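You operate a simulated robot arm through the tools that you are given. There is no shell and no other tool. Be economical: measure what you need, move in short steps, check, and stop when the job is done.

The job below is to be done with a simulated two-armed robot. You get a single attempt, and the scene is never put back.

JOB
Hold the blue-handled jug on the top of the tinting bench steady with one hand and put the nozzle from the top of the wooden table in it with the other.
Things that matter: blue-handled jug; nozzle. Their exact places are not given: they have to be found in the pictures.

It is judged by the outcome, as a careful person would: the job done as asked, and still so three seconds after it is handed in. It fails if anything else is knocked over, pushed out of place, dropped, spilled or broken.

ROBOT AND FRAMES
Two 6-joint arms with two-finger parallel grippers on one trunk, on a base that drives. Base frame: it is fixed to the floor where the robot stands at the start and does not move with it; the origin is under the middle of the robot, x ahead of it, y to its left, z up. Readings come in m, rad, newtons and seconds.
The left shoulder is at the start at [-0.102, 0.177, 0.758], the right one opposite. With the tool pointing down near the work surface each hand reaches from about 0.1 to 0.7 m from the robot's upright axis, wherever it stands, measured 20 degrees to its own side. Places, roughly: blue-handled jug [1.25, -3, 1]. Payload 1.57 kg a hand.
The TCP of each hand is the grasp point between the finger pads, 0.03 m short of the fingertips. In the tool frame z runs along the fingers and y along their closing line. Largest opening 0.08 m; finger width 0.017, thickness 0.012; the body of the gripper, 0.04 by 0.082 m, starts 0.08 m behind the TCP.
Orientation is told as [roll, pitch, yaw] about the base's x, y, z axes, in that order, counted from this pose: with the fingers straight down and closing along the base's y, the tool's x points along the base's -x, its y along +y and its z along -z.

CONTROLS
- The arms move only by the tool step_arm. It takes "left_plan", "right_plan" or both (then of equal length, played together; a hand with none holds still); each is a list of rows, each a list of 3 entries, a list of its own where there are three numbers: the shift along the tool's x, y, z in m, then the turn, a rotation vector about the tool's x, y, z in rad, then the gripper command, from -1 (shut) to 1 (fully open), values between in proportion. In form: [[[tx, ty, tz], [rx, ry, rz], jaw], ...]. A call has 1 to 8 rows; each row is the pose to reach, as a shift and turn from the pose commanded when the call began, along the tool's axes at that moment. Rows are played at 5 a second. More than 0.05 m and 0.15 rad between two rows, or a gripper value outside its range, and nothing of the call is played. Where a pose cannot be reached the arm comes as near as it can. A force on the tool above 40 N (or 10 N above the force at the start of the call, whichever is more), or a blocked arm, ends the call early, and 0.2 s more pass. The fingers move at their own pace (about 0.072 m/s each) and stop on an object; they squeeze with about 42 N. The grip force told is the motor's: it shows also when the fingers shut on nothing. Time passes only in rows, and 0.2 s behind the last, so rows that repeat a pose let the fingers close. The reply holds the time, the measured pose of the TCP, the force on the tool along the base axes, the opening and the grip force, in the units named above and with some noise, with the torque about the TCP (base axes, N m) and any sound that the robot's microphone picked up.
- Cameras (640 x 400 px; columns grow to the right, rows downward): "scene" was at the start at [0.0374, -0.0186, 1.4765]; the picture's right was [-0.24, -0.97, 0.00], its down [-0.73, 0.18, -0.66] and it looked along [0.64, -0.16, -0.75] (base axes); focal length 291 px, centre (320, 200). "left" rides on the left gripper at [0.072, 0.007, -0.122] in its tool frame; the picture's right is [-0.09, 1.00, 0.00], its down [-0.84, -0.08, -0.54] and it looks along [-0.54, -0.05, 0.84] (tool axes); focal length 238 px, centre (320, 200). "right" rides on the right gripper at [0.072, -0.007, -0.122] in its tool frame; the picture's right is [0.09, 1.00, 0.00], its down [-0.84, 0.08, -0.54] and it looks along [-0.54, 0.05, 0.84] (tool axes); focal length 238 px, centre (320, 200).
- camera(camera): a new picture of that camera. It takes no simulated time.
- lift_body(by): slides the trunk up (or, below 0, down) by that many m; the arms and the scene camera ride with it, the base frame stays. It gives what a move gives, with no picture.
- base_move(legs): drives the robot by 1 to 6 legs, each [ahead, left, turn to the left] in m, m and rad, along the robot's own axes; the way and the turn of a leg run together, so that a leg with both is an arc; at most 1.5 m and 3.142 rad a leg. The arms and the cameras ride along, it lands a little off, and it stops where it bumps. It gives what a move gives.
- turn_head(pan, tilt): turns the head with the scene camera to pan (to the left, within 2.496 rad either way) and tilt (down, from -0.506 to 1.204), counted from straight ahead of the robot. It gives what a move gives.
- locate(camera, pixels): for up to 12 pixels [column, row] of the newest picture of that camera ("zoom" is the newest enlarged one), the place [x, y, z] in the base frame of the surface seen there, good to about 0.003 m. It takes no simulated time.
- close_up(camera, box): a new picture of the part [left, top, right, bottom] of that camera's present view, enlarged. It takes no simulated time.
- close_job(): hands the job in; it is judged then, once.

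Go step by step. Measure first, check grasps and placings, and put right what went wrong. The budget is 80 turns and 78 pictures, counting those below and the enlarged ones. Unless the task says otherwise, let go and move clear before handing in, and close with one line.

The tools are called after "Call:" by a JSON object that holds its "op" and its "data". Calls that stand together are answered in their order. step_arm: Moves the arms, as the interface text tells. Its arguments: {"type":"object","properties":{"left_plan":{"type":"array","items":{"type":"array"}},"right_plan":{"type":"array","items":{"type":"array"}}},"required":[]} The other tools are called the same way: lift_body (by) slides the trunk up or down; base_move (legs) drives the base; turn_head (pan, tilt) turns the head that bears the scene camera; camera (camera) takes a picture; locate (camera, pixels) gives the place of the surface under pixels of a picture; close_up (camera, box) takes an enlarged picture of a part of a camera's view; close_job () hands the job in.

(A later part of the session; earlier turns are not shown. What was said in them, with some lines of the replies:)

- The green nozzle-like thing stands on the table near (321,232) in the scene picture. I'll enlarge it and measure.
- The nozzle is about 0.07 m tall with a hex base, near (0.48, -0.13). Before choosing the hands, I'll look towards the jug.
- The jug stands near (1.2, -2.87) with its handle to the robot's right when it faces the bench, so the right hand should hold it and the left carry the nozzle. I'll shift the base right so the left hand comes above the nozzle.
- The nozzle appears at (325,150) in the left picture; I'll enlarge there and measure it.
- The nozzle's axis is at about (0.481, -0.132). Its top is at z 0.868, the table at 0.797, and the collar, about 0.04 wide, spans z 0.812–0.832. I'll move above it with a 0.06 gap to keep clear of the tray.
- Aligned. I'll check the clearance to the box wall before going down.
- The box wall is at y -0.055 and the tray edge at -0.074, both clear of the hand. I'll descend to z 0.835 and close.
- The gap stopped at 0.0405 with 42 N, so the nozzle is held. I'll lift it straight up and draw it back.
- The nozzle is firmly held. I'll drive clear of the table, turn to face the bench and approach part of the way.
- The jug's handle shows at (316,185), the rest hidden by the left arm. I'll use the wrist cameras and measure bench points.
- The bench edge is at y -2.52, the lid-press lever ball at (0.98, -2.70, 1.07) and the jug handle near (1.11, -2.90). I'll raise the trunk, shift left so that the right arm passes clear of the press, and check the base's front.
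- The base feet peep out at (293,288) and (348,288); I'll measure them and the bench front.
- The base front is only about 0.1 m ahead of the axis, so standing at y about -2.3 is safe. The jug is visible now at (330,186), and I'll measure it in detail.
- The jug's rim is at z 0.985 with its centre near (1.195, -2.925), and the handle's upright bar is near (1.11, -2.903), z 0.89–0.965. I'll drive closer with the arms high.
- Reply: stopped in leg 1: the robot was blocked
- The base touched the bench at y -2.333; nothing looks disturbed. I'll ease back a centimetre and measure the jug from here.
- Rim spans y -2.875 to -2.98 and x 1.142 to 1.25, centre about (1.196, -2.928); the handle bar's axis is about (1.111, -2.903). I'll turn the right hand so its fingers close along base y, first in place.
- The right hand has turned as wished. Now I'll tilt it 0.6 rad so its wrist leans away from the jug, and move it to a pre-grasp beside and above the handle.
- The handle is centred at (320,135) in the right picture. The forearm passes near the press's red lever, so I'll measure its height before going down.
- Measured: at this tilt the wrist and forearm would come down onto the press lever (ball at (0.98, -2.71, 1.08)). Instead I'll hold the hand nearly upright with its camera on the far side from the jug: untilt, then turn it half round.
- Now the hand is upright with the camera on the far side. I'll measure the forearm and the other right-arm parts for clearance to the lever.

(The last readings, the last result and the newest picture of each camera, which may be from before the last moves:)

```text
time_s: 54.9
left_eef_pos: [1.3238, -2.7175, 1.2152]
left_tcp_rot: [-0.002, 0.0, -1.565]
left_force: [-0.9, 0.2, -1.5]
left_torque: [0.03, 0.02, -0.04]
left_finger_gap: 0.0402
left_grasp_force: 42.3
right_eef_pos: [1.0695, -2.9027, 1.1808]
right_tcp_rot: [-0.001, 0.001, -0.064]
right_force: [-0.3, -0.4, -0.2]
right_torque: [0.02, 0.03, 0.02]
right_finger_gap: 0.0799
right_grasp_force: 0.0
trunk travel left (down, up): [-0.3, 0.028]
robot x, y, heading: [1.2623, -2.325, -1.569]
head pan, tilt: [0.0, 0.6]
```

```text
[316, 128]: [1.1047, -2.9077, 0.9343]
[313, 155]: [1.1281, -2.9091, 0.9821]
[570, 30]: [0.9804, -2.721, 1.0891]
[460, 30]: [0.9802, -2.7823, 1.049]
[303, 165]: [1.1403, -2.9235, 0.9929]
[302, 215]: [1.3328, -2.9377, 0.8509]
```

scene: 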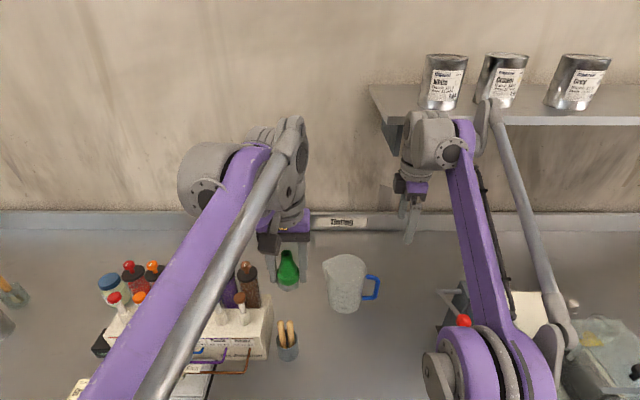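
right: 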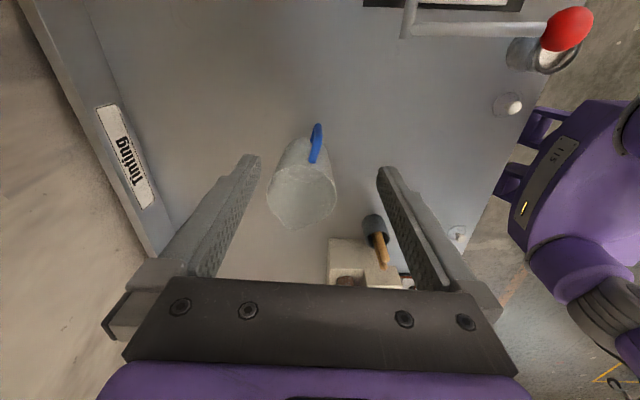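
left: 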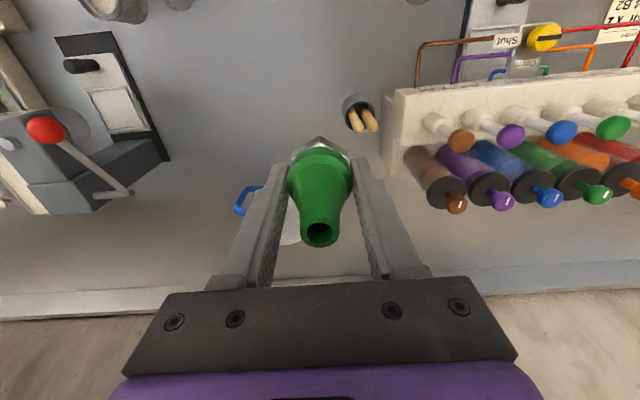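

Forearm and rod will clear the lever by several centimetres at this pose. I'll lower the right hand to just above the handle with a slight lean.

Call:
{"op": "step_arm", "data": {"right_plan": [[[-0.007, 0, 0.03], [0, -0.04, 0], 1], [[-0.014, 0, 0.065], [0, -0.08, 0], 1], [[-0.0205, 0, 0.1], [0, -0.12, 0], 1], [[-0.0205, 0, 0.12], [0, -0.12, 0], 1], [[-0.0205, 0, 0.12], [0, -0.12, 0], 1]]}}

Call:
{"op": "camera", "data": {"camera": "scene"}}

Call:
{"op": "camera", "data": {"camera": "right"}}

```text
time_s: 56.1
left_eef_pos: [1.3239, -2.7172, 1.2159]
left_tcp_rot: [-0.001, -0.001, -1.565]
left_force: [-0.4, 0.6, 0.0]
left_torque: [0.03, 0.01, 0.0]
left_finger_gap: 0.04
left_grasp_force: 41.6
right_eef_pos: [1.0901, -2.9037, 1.0618]
right_tcp_rot: [0.002, -0.12, -0.065]
right_force: [0.5, -0.9, -0.3]
right_torque: [0.01, -0.02, -0.02]
right_finger_gap: 0.0798
right_grasp_force: 0.0
trunk travel left (down, up): [-0.3, 0.028]
robot x, y, heading: [1.2676, -2.323, -1.563]
head pan, tilt: [0.0, 0.6]
```

```text
44 pictures are left
```

scene: 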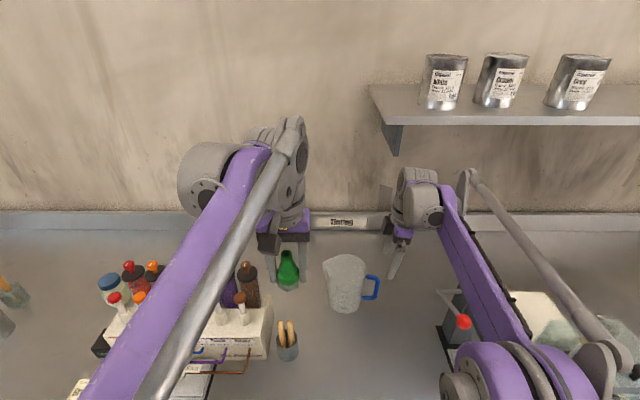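

```text
43 pictures are left
```

right: 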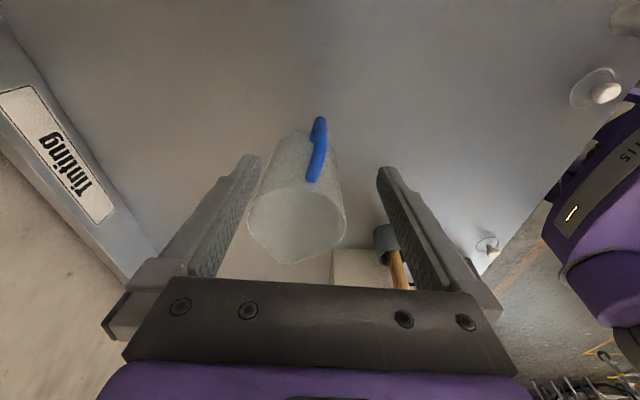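

I'll check forearm clearance again before the last descent, and the handle's position.

Call:
{"op": "locate", "data": {"camera": "scene", "pixels": [[452, 230], [475, 275], [495, 325], [463, 322], [500, 220], [550, 275], [590, 330], [450, 390], [510, 300]]}}

Call:
{"op": "locate", "data": {"camera": "right", "pixels": [[319, 122], [320, 135], [317, 160], [312, 178], [297, 190], [250, 180]]}}

```text
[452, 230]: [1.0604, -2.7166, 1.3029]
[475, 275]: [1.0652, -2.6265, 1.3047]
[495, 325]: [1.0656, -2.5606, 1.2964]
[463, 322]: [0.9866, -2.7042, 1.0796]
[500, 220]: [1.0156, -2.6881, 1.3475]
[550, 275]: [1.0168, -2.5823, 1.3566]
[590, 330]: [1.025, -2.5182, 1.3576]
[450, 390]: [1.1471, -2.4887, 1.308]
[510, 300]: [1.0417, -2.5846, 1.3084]
```

```text
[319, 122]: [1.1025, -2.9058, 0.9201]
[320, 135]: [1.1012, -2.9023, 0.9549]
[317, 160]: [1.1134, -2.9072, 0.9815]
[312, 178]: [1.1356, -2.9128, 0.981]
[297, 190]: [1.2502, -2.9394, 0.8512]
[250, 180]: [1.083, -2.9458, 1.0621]
```

Clearance is ample, and the bar is straight below between the fingers at about (1.110, -2.905). Going down along the fingers and then closing on the handle.

Call:
{"op": "step_arm", "data": {"right_plan": [[[0, 0, 0.03], [0, 0, 0], 1], [[0, 0, 0.06], [0, 0, 0], 1], [[0, 0, 0.09], [0, 0, 0], 1], [[0, 0, 0.118], [0, 0, 0], 1], [[0, 0, 0.118], [0, 0, 0], 1]]}}

Call:
{"op": "camera", "data": {"camera": "right"}}

Call:
{"op": "close_up", "data": {"camera": "scene", "box": [300, 200, 460, 320]}}

```text
time_s: 57.3
left_eef_pos: [1.3249, -2.7173, 1.2159]
left_tcp_rot: [-0.002, 0.001, -1.566]
left_force: [0.9, -0.2, -1.7]
left_torque: [0.03, -0.02, -0.01]
left_finger_gap: 0.0401
left_grasp_force: 41.6
right_eef_pos: [1.1035, -2.905, 0.9427]
right_tcp_rot: [-0.001, -0.121, -0.064]
right_force: [0.5, -0.4, 0.1]
right_torque: [0.01, 0.02, -0.03]
right_finger_gap: 0.08
right_grasp_force: 0.0
trunk travel left (down, up): [-0.3, 0.028]
robot x, y, heading: [1.2672, -2.3192, -1.569]
head pan, tilt: [0.0, 0.6]
```

```text
42 pictures are left
```

right: 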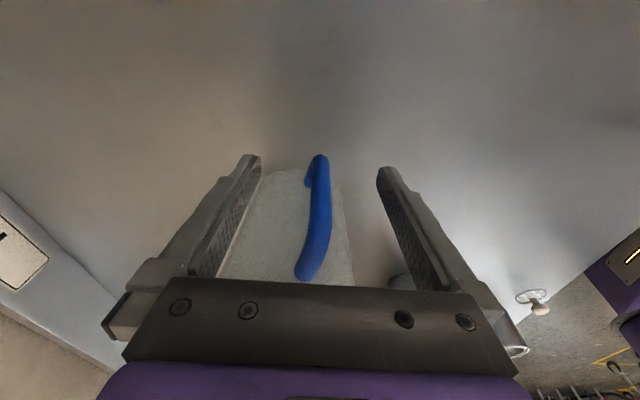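

```text
3.33 times, centred on (380, 260) of scene
```

zoom: 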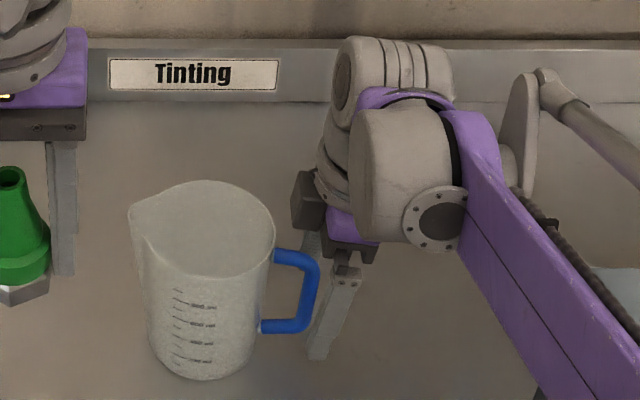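

The bar is between the pads, and I'll close now. I'll also measure the dark block beside the right hand at zoom (305,200), since it is on the jug side.

Call:
{"op": "locate", "data": {"camera": "zoom", "pixels": [[298, 200], [315, 190], [308, 225], [330, 180], [345, 225], [350, 60], [338, 85], [380, 170], [345, 270]]}}

Call:
{"op": "step_arm", "data": {"right_plan": [[[0, 0, 0], [0, 0, 0], 0.4], [[0, 0, 0], [0, 0, 0], -0.2], [[0, 0, 0], [0, 0, 0], -1], [[0, 0, 0], [0, 0, 0], -1], [[0, 0, 0], [0, 0, 0], -1]]}}

Call:
{"op": "camera", "data": {"camera": "right"}}

Call:
{"op": "close_up", "data": {"camera": "scene", "box": [300, 200, 460, 320]}}

```text
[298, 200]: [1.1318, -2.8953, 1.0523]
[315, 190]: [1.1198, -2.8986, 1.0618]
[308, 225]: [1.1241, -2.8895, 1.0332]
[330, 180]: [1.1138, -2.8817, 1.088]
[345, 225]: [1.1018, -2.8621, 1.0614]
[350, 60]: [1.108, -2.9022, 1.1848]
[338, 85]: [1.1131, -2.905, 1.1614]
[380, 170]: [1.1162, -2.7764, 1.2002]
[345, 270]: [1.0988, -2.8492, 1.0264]
```

```text
time_s: 58.5
left_eef_pos: [1.3251, -2.718, 1.216]
left_tcp_rot: [-0.003, 0.0, -1.566]
left_force: [-0.5, 0.2, -0.3]
left_torque: [0.01, -0.04, -0.03]
left_finger_gap: 0.0401
left_grasp_force: 42.2
right_eef_pos: [1.1038, -2.9046, 0.9424]
right_tcp_rot: [0.0, -0.12, -0.064]
right_force: [0.4, 0.2, 1.3]
right_torque: [-0.13, -0.08, 0.0]
right_finger_gap: 0.0103
right_grasp_force: 28.7
trunk travel left (down, up): [-0.3, 0.028]
robot x, y, heading: [1.2677, -2.3197, -1.567]
head pan, tilt: [0.0, 0.6]
```

```text
40 pictures are left
```

right: 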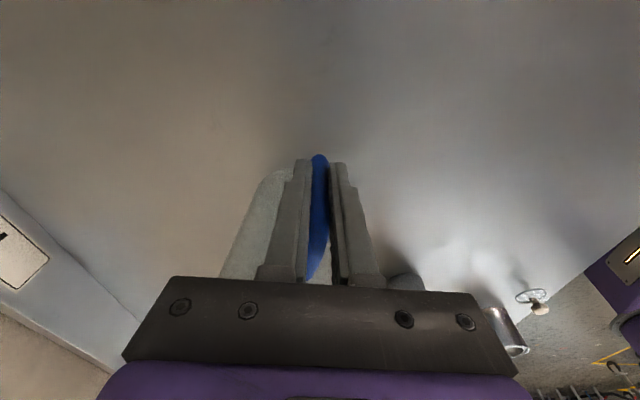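

```text
3.33 times, centred on (380, 260) of scene
```

zoom: 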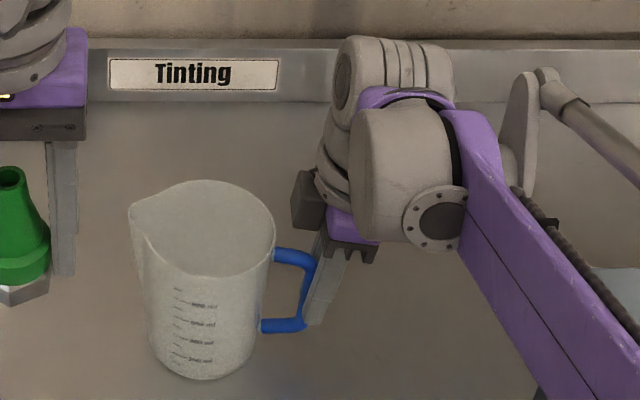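

The handle is gripped (gap 0.010 with force). Next I check pigment-rack heights for the left forearm's clearance before moving the nozzle over the jug.

Call:
{"op": "locate", "data": {"camera": "scene", "pixels": [[249, 267], [239, 298], [285, 325], [129, 267], [152, 267], [114, 298], [139, 297], [265, 305], [232, 290], [345, 282], [365, 260]]}}

Call:
{"op": "step_arm", "data": {"left_plan": [[[-0.035, -0.02, 0], [0.04, 0, 0], -1], [[-0.075, -0.04, 0], [0.08, 0, 0], -1], [[-0.11, -0.06, 0], [0.12, 0, 0], -1], [[-0.15, -0.08, 0], [0.16, 0, 0], -1], [[-0.18, -0.1, 0.0], [0.2, 0, 0], -1], [[-0.21, -0.118, 0.02], [0.2, 0, 0], -1], [[-0.21, -0.118, 0.04], [0.2, 0, 0], -1], [[-0.21, -0.118, 0.04], [0.2, 0, 0], -1]]}}

Call:
{"op": "camera", "data": {"camera": "scene"}}

Call:
{"op": "camera", "data": {"camera": "left"}}

```text
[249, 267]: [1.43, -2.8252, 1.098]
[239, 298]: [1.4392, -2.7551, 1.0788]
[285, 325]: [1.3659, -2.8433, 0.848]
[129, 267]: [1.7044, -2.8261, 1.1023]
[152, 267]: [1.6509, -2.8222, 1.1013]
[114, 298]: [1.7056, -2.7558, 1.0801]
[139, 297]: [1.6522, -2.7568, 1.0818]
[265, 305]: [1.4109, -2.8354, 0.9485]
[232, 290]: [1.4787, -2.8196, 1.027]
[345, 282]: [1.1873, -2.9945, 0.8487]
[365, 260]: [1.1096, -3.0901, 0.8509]
```

```text
time_s: 60.3
left_eef_pos: [1.2189, -2.8965, 1.1673]
left_tcp_rot: [-0.201, 0.0, -1.565]
left_force: [0.1, -0.2, -0.6]
left_torque: [0.01, 0.0, 0.01]
left_finger_gap: 0.0399
left_grasp_force: 42.0
left hand out of reach, approached as far as the arm can: row 4, 5, 6, 7, 8
right_eef_pos: [1.102, -2.9048, 0.9432]
right_tcp_rot: [-0.002, -0.12, -0.066]
right_force: [0.1, 0.7, 1.2]
right_torque: [-0.02, -0.04, 0.11]
right_finger_gap: 0.0106
right_grasp_force: 28.6
trunk travel left (down, up): [-0.3, 0.028]
robot x, y, heading: [1.2639, -2.3223, -1.563]
head pan, tilt: [0.0, 0.6]
```

```text
38 pictures are left
```

scene: 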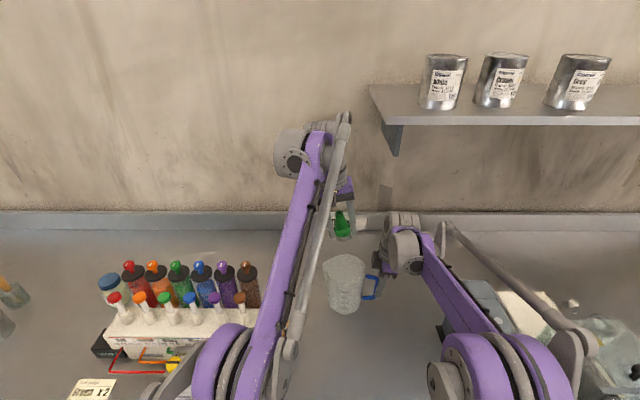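

```text
37 pictures are left
```

left: 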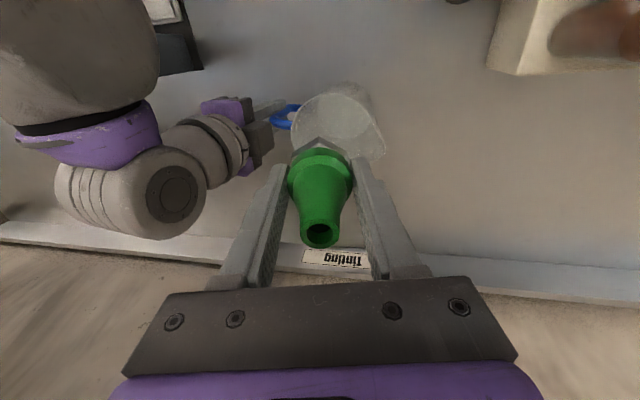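

The arm ran out of reach by about 3 cm in y at this height; lower down it should reach further. I'll descend to just above the rim and check.

Call:
{"op": "step_arm", "data": {"left_plan": [[[0, 0.005, 0.025], [0, 0, 0], -1], [[0, 0.01, 0.05], [0, 0, 0], -1], [[0, 0.015, 0.075], [0, 0, 0], -1], [[0, 0.02, 0.098], [0, 0, 0], -1], [[0, 0.02, 0.098], [0, 0, 0], -1]]}}

Call:
{"op": "camera", "data": {"camera": "left"}}

Call:
{"op": "close_up", "data": {"camera": "scene", "box": [280, 200, 440, 320]}}

```text
time_s: 61.5
left_eef_pos: [1.2171, -2.8963, 1.0676]
left_tcp_rot: [-0.201, 0.002, -1.566]
left_force: [1.1, 0.3, 0.3]
left_torque: [0.03, 0.02, 0.0]
left_finger_gap: 0.0402
left_grasp_force: 42.0
right_eef_pos: [1.1027, -2.9049, 0.9433]
right_tcp_rot: [-0.001, -0.12, -0.066]
right_force: [-0.4, -0.5, -0.3]
right_torque: [0.01, 0.02, 0.03]
right_finger_gap: 0.0105
right_grasp_force: 28.3
trunk travel left (down, up): [-0.3, 0.028]
robot x, y, heading: [1.2678, -2.3205, -1.565]
head pan, tilt: [0.0, 0.6]
```

```text
36 pictures are left
```

left: 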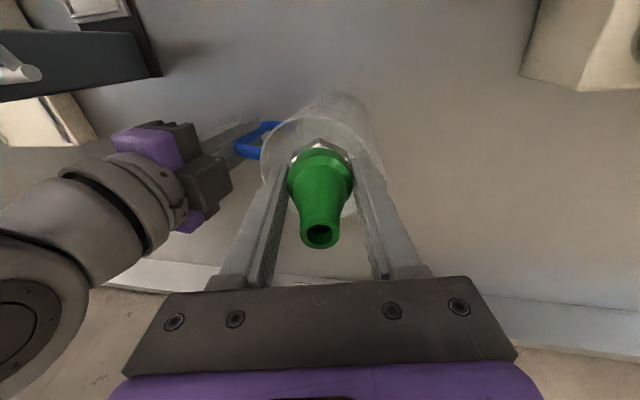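

```text
3.33 times, centred on (360, 260) of scene
```

zoom: 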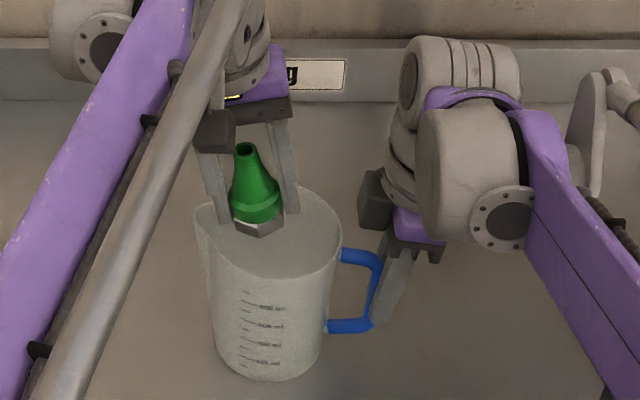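

The command follows the measured pose; the hand is at (1.217, -2.896, 1.068). I'll now shift it to the jug's centre, still above the rim.

Call:
{"op": "step_arm", "data": {"left_plan": [[[-0.011, -0.006, 0.001], [0, 0, 0], -1], [[-0.022, -0.011, 0.002], [0, 0, 0], -1], [[-0.032, -0.017, 0.003], [0, 0, 0], -1], [[-0.032, -0.017, 0.003], [0, 0, 0], -1]]}}

Call:
{"op": "camera", "data": {"camera": "left"}}

Call:
{"op": "close_up", "data": {"camera": "scene", "box": [280, 200, 440, 320]}}

```text
time_s: 62.5
left_eef_pos: [1.2008, -2.929, 1.0683]
left_tcp_rot: [-0.201, 0.0, -1.565]
left_force: [0.3, 0.1, -0.5]
left_torque: [0.0, -0.03, -0.01]
left_finger_gap: 0.0401
left_grasp_force: 41.9
right_eef_pos: [1.1039, -2.9047, 0.9435]
right_tcp_rot: [-0.001, -0.12, -0.066]
right_force: [-0.9, -0.1, -0.1]
right_torque: [-0.04, 0.04, 0.03]
right_finger_gap: 0.0105
right_grasp_force: 28.3
trunk travel left (down, up): [-0.3, 0.028]
robot x, y, heading: [1.2645, -2.3202, -1.567]
head pan, tilt: [0.0, 0.6]
```

```text
34 pictures are left
```

left: 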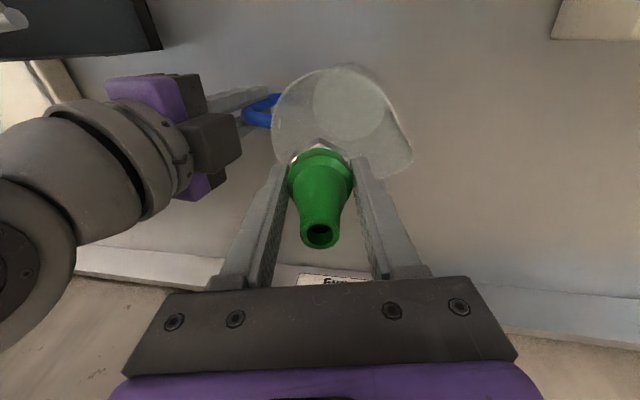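

```text
3.33 times, centred on (360, 260) of scene
```

zoom: 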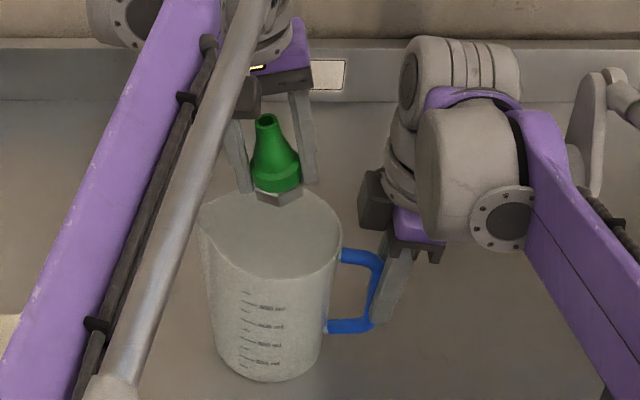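

Reached (1.201, -2.929). I'll verify the rim's place from the left camera before lowering.

Call:
{"op": "locate", "data": {"camera": "left", "pixels": [[274, 130], [282, 105], [300, 80], [335, 68], [375, 88], [411, 164], [345, 105], [278, 160], [388, 176], [232, 140], [238, 150]]}}

Call:
{"op": "close_up", "data": {"camera": "left", "box": [232, 50, 432, 175]}}

```text
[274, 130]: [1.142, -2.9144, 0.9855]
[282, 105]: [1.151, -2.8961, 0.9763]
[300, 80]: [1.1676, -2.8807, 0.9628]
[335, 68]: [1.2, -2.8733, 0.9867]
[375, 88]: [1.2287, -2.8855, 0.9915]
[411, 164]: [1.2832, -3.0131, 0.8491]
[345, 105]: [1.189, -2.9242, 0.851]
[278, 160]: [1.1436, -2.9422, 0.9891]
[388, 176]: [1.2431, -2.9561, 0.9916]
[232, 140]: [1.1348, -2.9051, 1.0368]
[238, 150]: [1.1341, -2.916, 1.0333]
```

```text
3.20 times, centred on (332, 112) of left
```

zoom: 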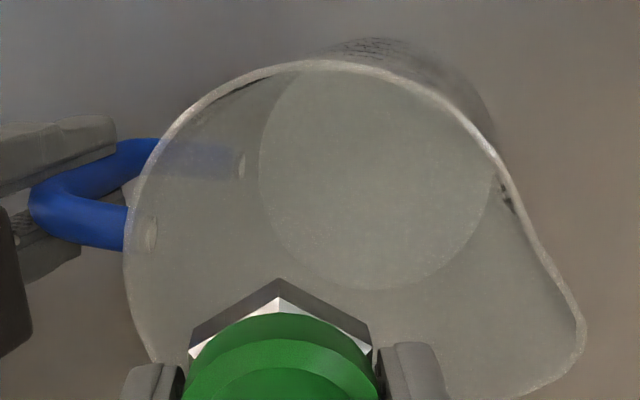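

The rim circle is centred at (1.195, -2.928) with radius about 0.054, and the jug is empty. I'll reduce the tilt to 0.1 for finger room and lower most of the way in.

Call:
{"op": "step_arm", "data": {"left_plan": [[[0, -0.004, 0], [-0.1, 0, 0], -1], [[0, -0.004, 0], [-0.1, 0, 0], -1], [[0, 0.002, 0.029], [-0.1, 0, 0], -1], [[0, 0.008, 0.059], [-0.1, 0, 0], -1], [[0, 0.014, 0.088], [-0.1, 0, 0], -1], [[0, 0.02, 0.118], [-0.1, 0, 0], -1], [[0, 0.02, 0.118], [-0.1, 0, 0], -1]]}}

Call:
{"op": "camera", "data": {"camera": "left"}}

Call:
{"op": "close_up", "data": {"camera": "scene", "box": [280, 200, 440, 320]}}

```text
time_s: 64.1
left_eef_pos: [1.1963, -2.9291, 0.9478]
left_tcp_rot: [-0.101, 0.0, -1.567]
left_force: [0.3, -1.1, -1.1]
left_torque: [-0.01, -0.01, 0.0]
left_finger_gap: 0.0397
left_grasp_force: 42.5
right_eef_pos: [1.1029, -2.9041, 0.9424]
right_tcp_rot: [0.001, -0.122, -0.066]
right_force: [-0.3, 0.6, -0.2]
right_torque: [-0.01, 0.04, 0.01]
right_finger_gap: 0.0104
right_grasp_force: 28.6
trunk travel left (down, up): [-0.3, 0.028]
robot x, y, heading: [1.2627, -2.3194, -1.564]
head pan, tilt: [0.0, 0.6]
```

```text
31 pictures are left
```

left: 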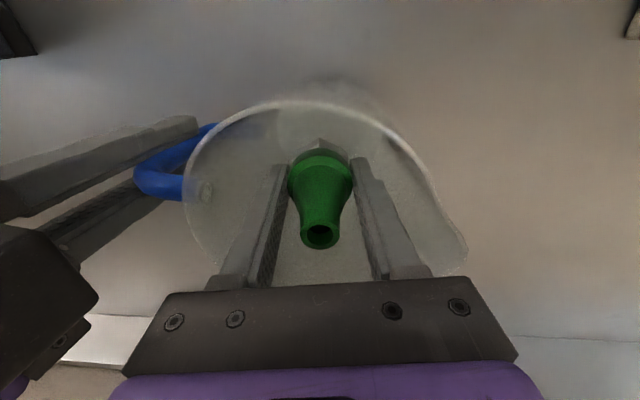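

```text
3.33 times, centred on (360, 260) of scene
```

zoom: 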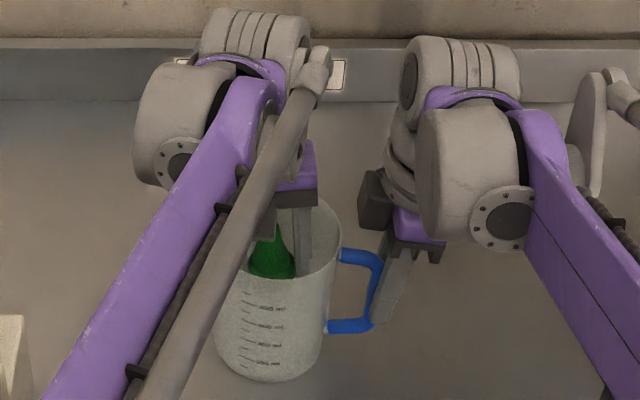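

The nozzle is inside the jug with no contact. I'll lower 2 cm more and open only a little to release it.

Call:
{"op": "step_arm", "data": {"left_plan": [[[0, 0.001, 0.011], [0, 0, 0], -1], [[0, 0.002, 0.022], [0, 0, 0], -1], [[0, 0.002, 0.022], [0, 0, 0], -1], [[0, 0.002, 0.022], [0, 0, 0], 0.15], [[0, 0.002, 0.022], [0, 0, 0], 0.22], [[0, 0.002, 0.022], [0, 0, 0], 0.22], [[0, 0.002, 0.022], [0, 0, 0], 0.22]]}}

Call:
{"op": "camera", "data": {"camera": "left"}}

```text
time_s: 65.7
left_eef_pos: [1.1955, -2.9294, 0.9266]
left_tcp_rot: [-0.1, 0.0, -1.565]
left_force: [0.1, -0.5, 0.1]
left_torque: [-0.01, -0.01, -0.02]
left_finger_gap: 0.0489
left_grasp_force: 0.0
right_eef_pos: [1.1027, -2.9057, 0.9448]
right_tcp_rot: [0.0, -0.119, -0.063]
right_force: [0.5, -0.1, -1.1]
right_torque: [-0.07, 0.03, 0.01]
right_finger_gap: 0.0104
right_grasp_force: 28.1
trunk travel left (down, up): [-0.3, 0.028]
robot x, y, heading: [1.266, -2.3195, -1.569]
head pan, tilt: [0.0, 0.6]
```

```text
29 pictures are left
```

left: 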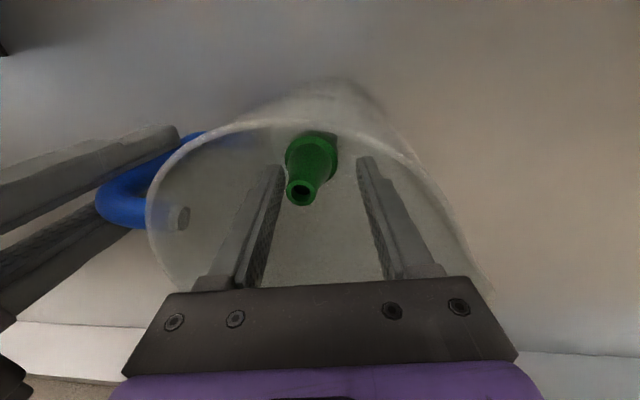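

The nozzle dropped onto the jug floor and stands between the open fingers. I'll withdraw the left hand straight up while the right keeps holding.

Call:
{"op": "step_arm", "data": {"left_plan": [[[0, -0.002, -0.02], [0, 0, 0], 0.22], [[0, -0.005, -0.05], [0, 0, 0], 0.22], [[0, -0.009, -0.09], [0, 0, 0], 0.22], [[0, -0.013, -0.13], [0, 0, 0], 0.22], [[0.03, -0.016, -0.16], [0, 0, 0], 0.22], [[0.07, 0.0, -0.19], [0, 0, 0], 0.22], [[0.11, 0.03, -0.21], [0, 0, 0], 0.22], [[0.15, 0.06, -0.23], [0, 0, 0], 0.22]]}}

Call:
{"op": "camera", "data": {"camera": "scene"}}

Call:
{"op": "close_up", "data": {"camera": "scene", "box": [280, 200, 440, 320]}}

```text
refused: row 6 steps farther than a row can; nothing moved
```

```text
28 pictures are left
```

scene: 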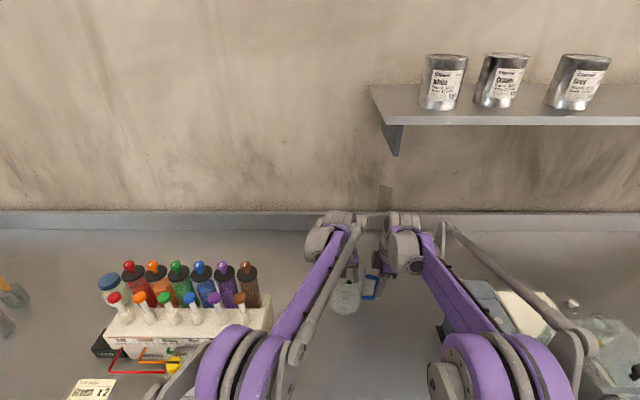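

```text
3.33 times, centred on (360, 260) of scene
```

zoom: 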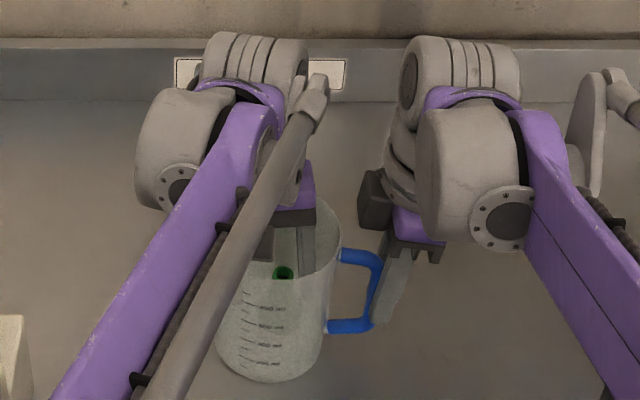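

One row was too long and the call was refused; I'll repeat it with shorter steps.

Call:
{"op": "step_arm", "data": {"left_plan": [[[0, -0.002, -0.02], [0, 0, 0], 0.22], [[0, -0.005, -0.05], [0, 0, 0], 0.22], [[0, -0.009, -0.09], [0, 0, 0], 0.22], [[0, -0.013, -0.13], [0, 0, 0], 0.22], [[0.02, -0.016, -0.16], [0, 0, 0], 0.22], [[0.05, -0.01, -0.19], [0, 0, 0], 0.22], [[0.085, 0.01, -0.21], [0, 0, 0], 0.22], [[0.12, 0.03, -0.23], [0, 0, 0], 0.22]]}}

Call:
{"op": "close_up", "data": {"camera": "scene", "box": [280, 200, 440, 320]}}

Call:
{"op": "camera", "data": {"camera": "left"}}

```text
time_s: 67.5
left_eef_pos: [1.2518, -2.8088, 1.1524]
left_tcp_rot: [-0.1, -0.004, -1.565]
left_force: [-0.2, -0.1, 0.2]
left_torque: [0.02, 0.03, 0.01]
left_finger_gap: 0.0488
left_grasp_force: 0.1
right_eef_pos: [1.104, -2.9046, 0.9439]
right_tcp_rot: [0.001, -0.119, -0.065]
right_force: [1.2, 0.4, -1.2]
right_torque: [0.03, 0.14, -0.01]
right_finger_gap: 0.0101
right_grasp_force: 28.5
trunk travel left (down, up): [-0.3, 0.028]
robot x, y, heading: [1.2647, -2.3246, -1.567]
head pan, tilt: [0.0, 0.6]
```

```text
3.33 times, centred on (360, 260) of scene
```

zoom: 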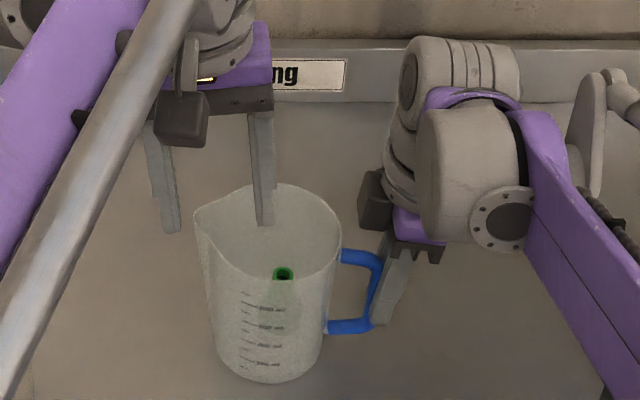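

```text
25 pictures are left
```

left: 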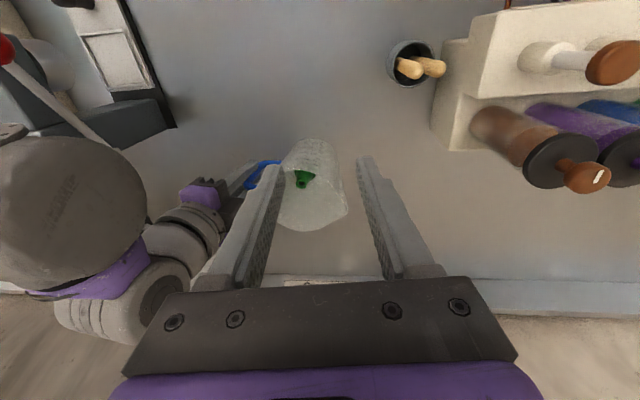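

The nozzle stands in the jug and the left hand is clear. Now I open the right hand and draw it back along its fingers.

Call:
{"op": "step_arm", "data": {"right_plan": [[[0, 0, 0], [0, 0, 0], -0.5], [[0, 0, 0], [0, 0, 0], 0.2], [[0, 0, 0], [0, 0, 0], 0.9], [[0, 0, 0], [0, 0, 0], 0.9], [[0, 0, -0.03], [0, 0, 0], 0.9], [[0, 0, -0.07], [0, 0, 0], 0.9], [[0, 0, -0.11], [0, 0, 0], 0.9], [[0, 0, -0.15], [0, 0, 0], 0.9]]}}

Call:
{"op": "step_arm", "data": {"right_plan": [[[0, 0, -0.04], [0, 0, 0], 0.9], [[0, 0, -0.08], [0, 0, 0], 0.9], [[0, 0, -0.08], [0, 0, 0], 0.9]]}}

Call:
{"op": "camera", "data": {"camera": "scene"}}

Call:
{"op": "close_up", "data": {"camera": "scene", "box": [280, 220, 420, 325]}}

```text
time_s: 69.3
left_eef_pos: [1.2504, -2.8095, 1.1522]
left_tcp_rot: [-0.101, -0.001, -1.565]
left_force: [0.6, -0.2, 0.2]
left_torque: [0.01, -0.03, 0.0]
left_finger_gap: 0.0488
left_grasp_force: 0.2
right_eef_pos: [1.0856, -2.9038, 1.0921]
right_tcp_rot: [-0.001, -0.12, -0.065]
right_force: [0.0, -0.6, 0.7]
right_torque: [0.0, 0.02, -0.02]
right_finger_gap: 0.0759
right_grasp_force: 0.0
trunk travel left (down, up): [-0.3, 0.028]
robot x, y, heading: [1.2672, -2.3194, -1.566]
head pan, tilt: [0.0, 0.6]
```

```text
time_s: 70.1
left_eef_pos: [1.2502, -2.8108, 1.1523]
left_tcp_rot: [-0.1, -0.001, -1.565]
left_force: [-1.0, 0.1, 0.3]
left_torque: [0.0, -0.01, -0.01]
left_finger_gap: 0.0489
left_grasp_force: 0.1
right_eef_pos: [1.076, -2.9027, 1.1708]
right_tcp_rot: [0.0, -0.121, -0.064]
right_force: [-0.1, -0.5, 0.3]
right_torque: [-0.01, 0.01, 0.03]
right_finger_gap: 0.076
right_grasp_force: 0.1
trunk travel left (down, up): [-0.3, 0.028]
robot x, y, heading: [1.2693, -2.3222, -1.563]
head pan, tilt: [0.0, 0.6]
```

```text
24 pictures are left
```

scene: 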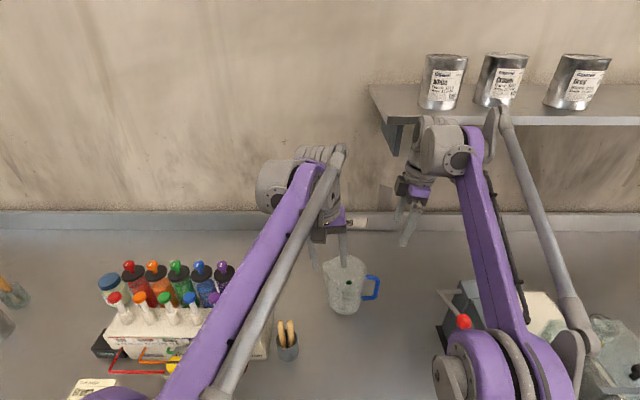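

```text
3.81 times, centred on (350, 272) of scene
```

zoom: 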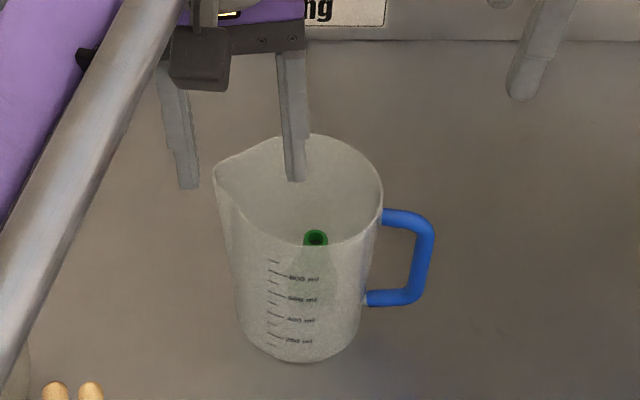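

The jug stands upright where it was with the nozzle inside, both hands are open and well clear, and nothing else appears to have moved. I'm handing in.

Call:
{"op": "close_job", "data": {}}

```text
The job is handed in.
```

The nozzle is standing in the blue-handled jug: the right hand held the jug by its handle while the left lowered the nozzle in and let it drop the last few centimetres. While approaching, the base bumped the bench once, but nothing in the later pictures looked moved or knocked over.
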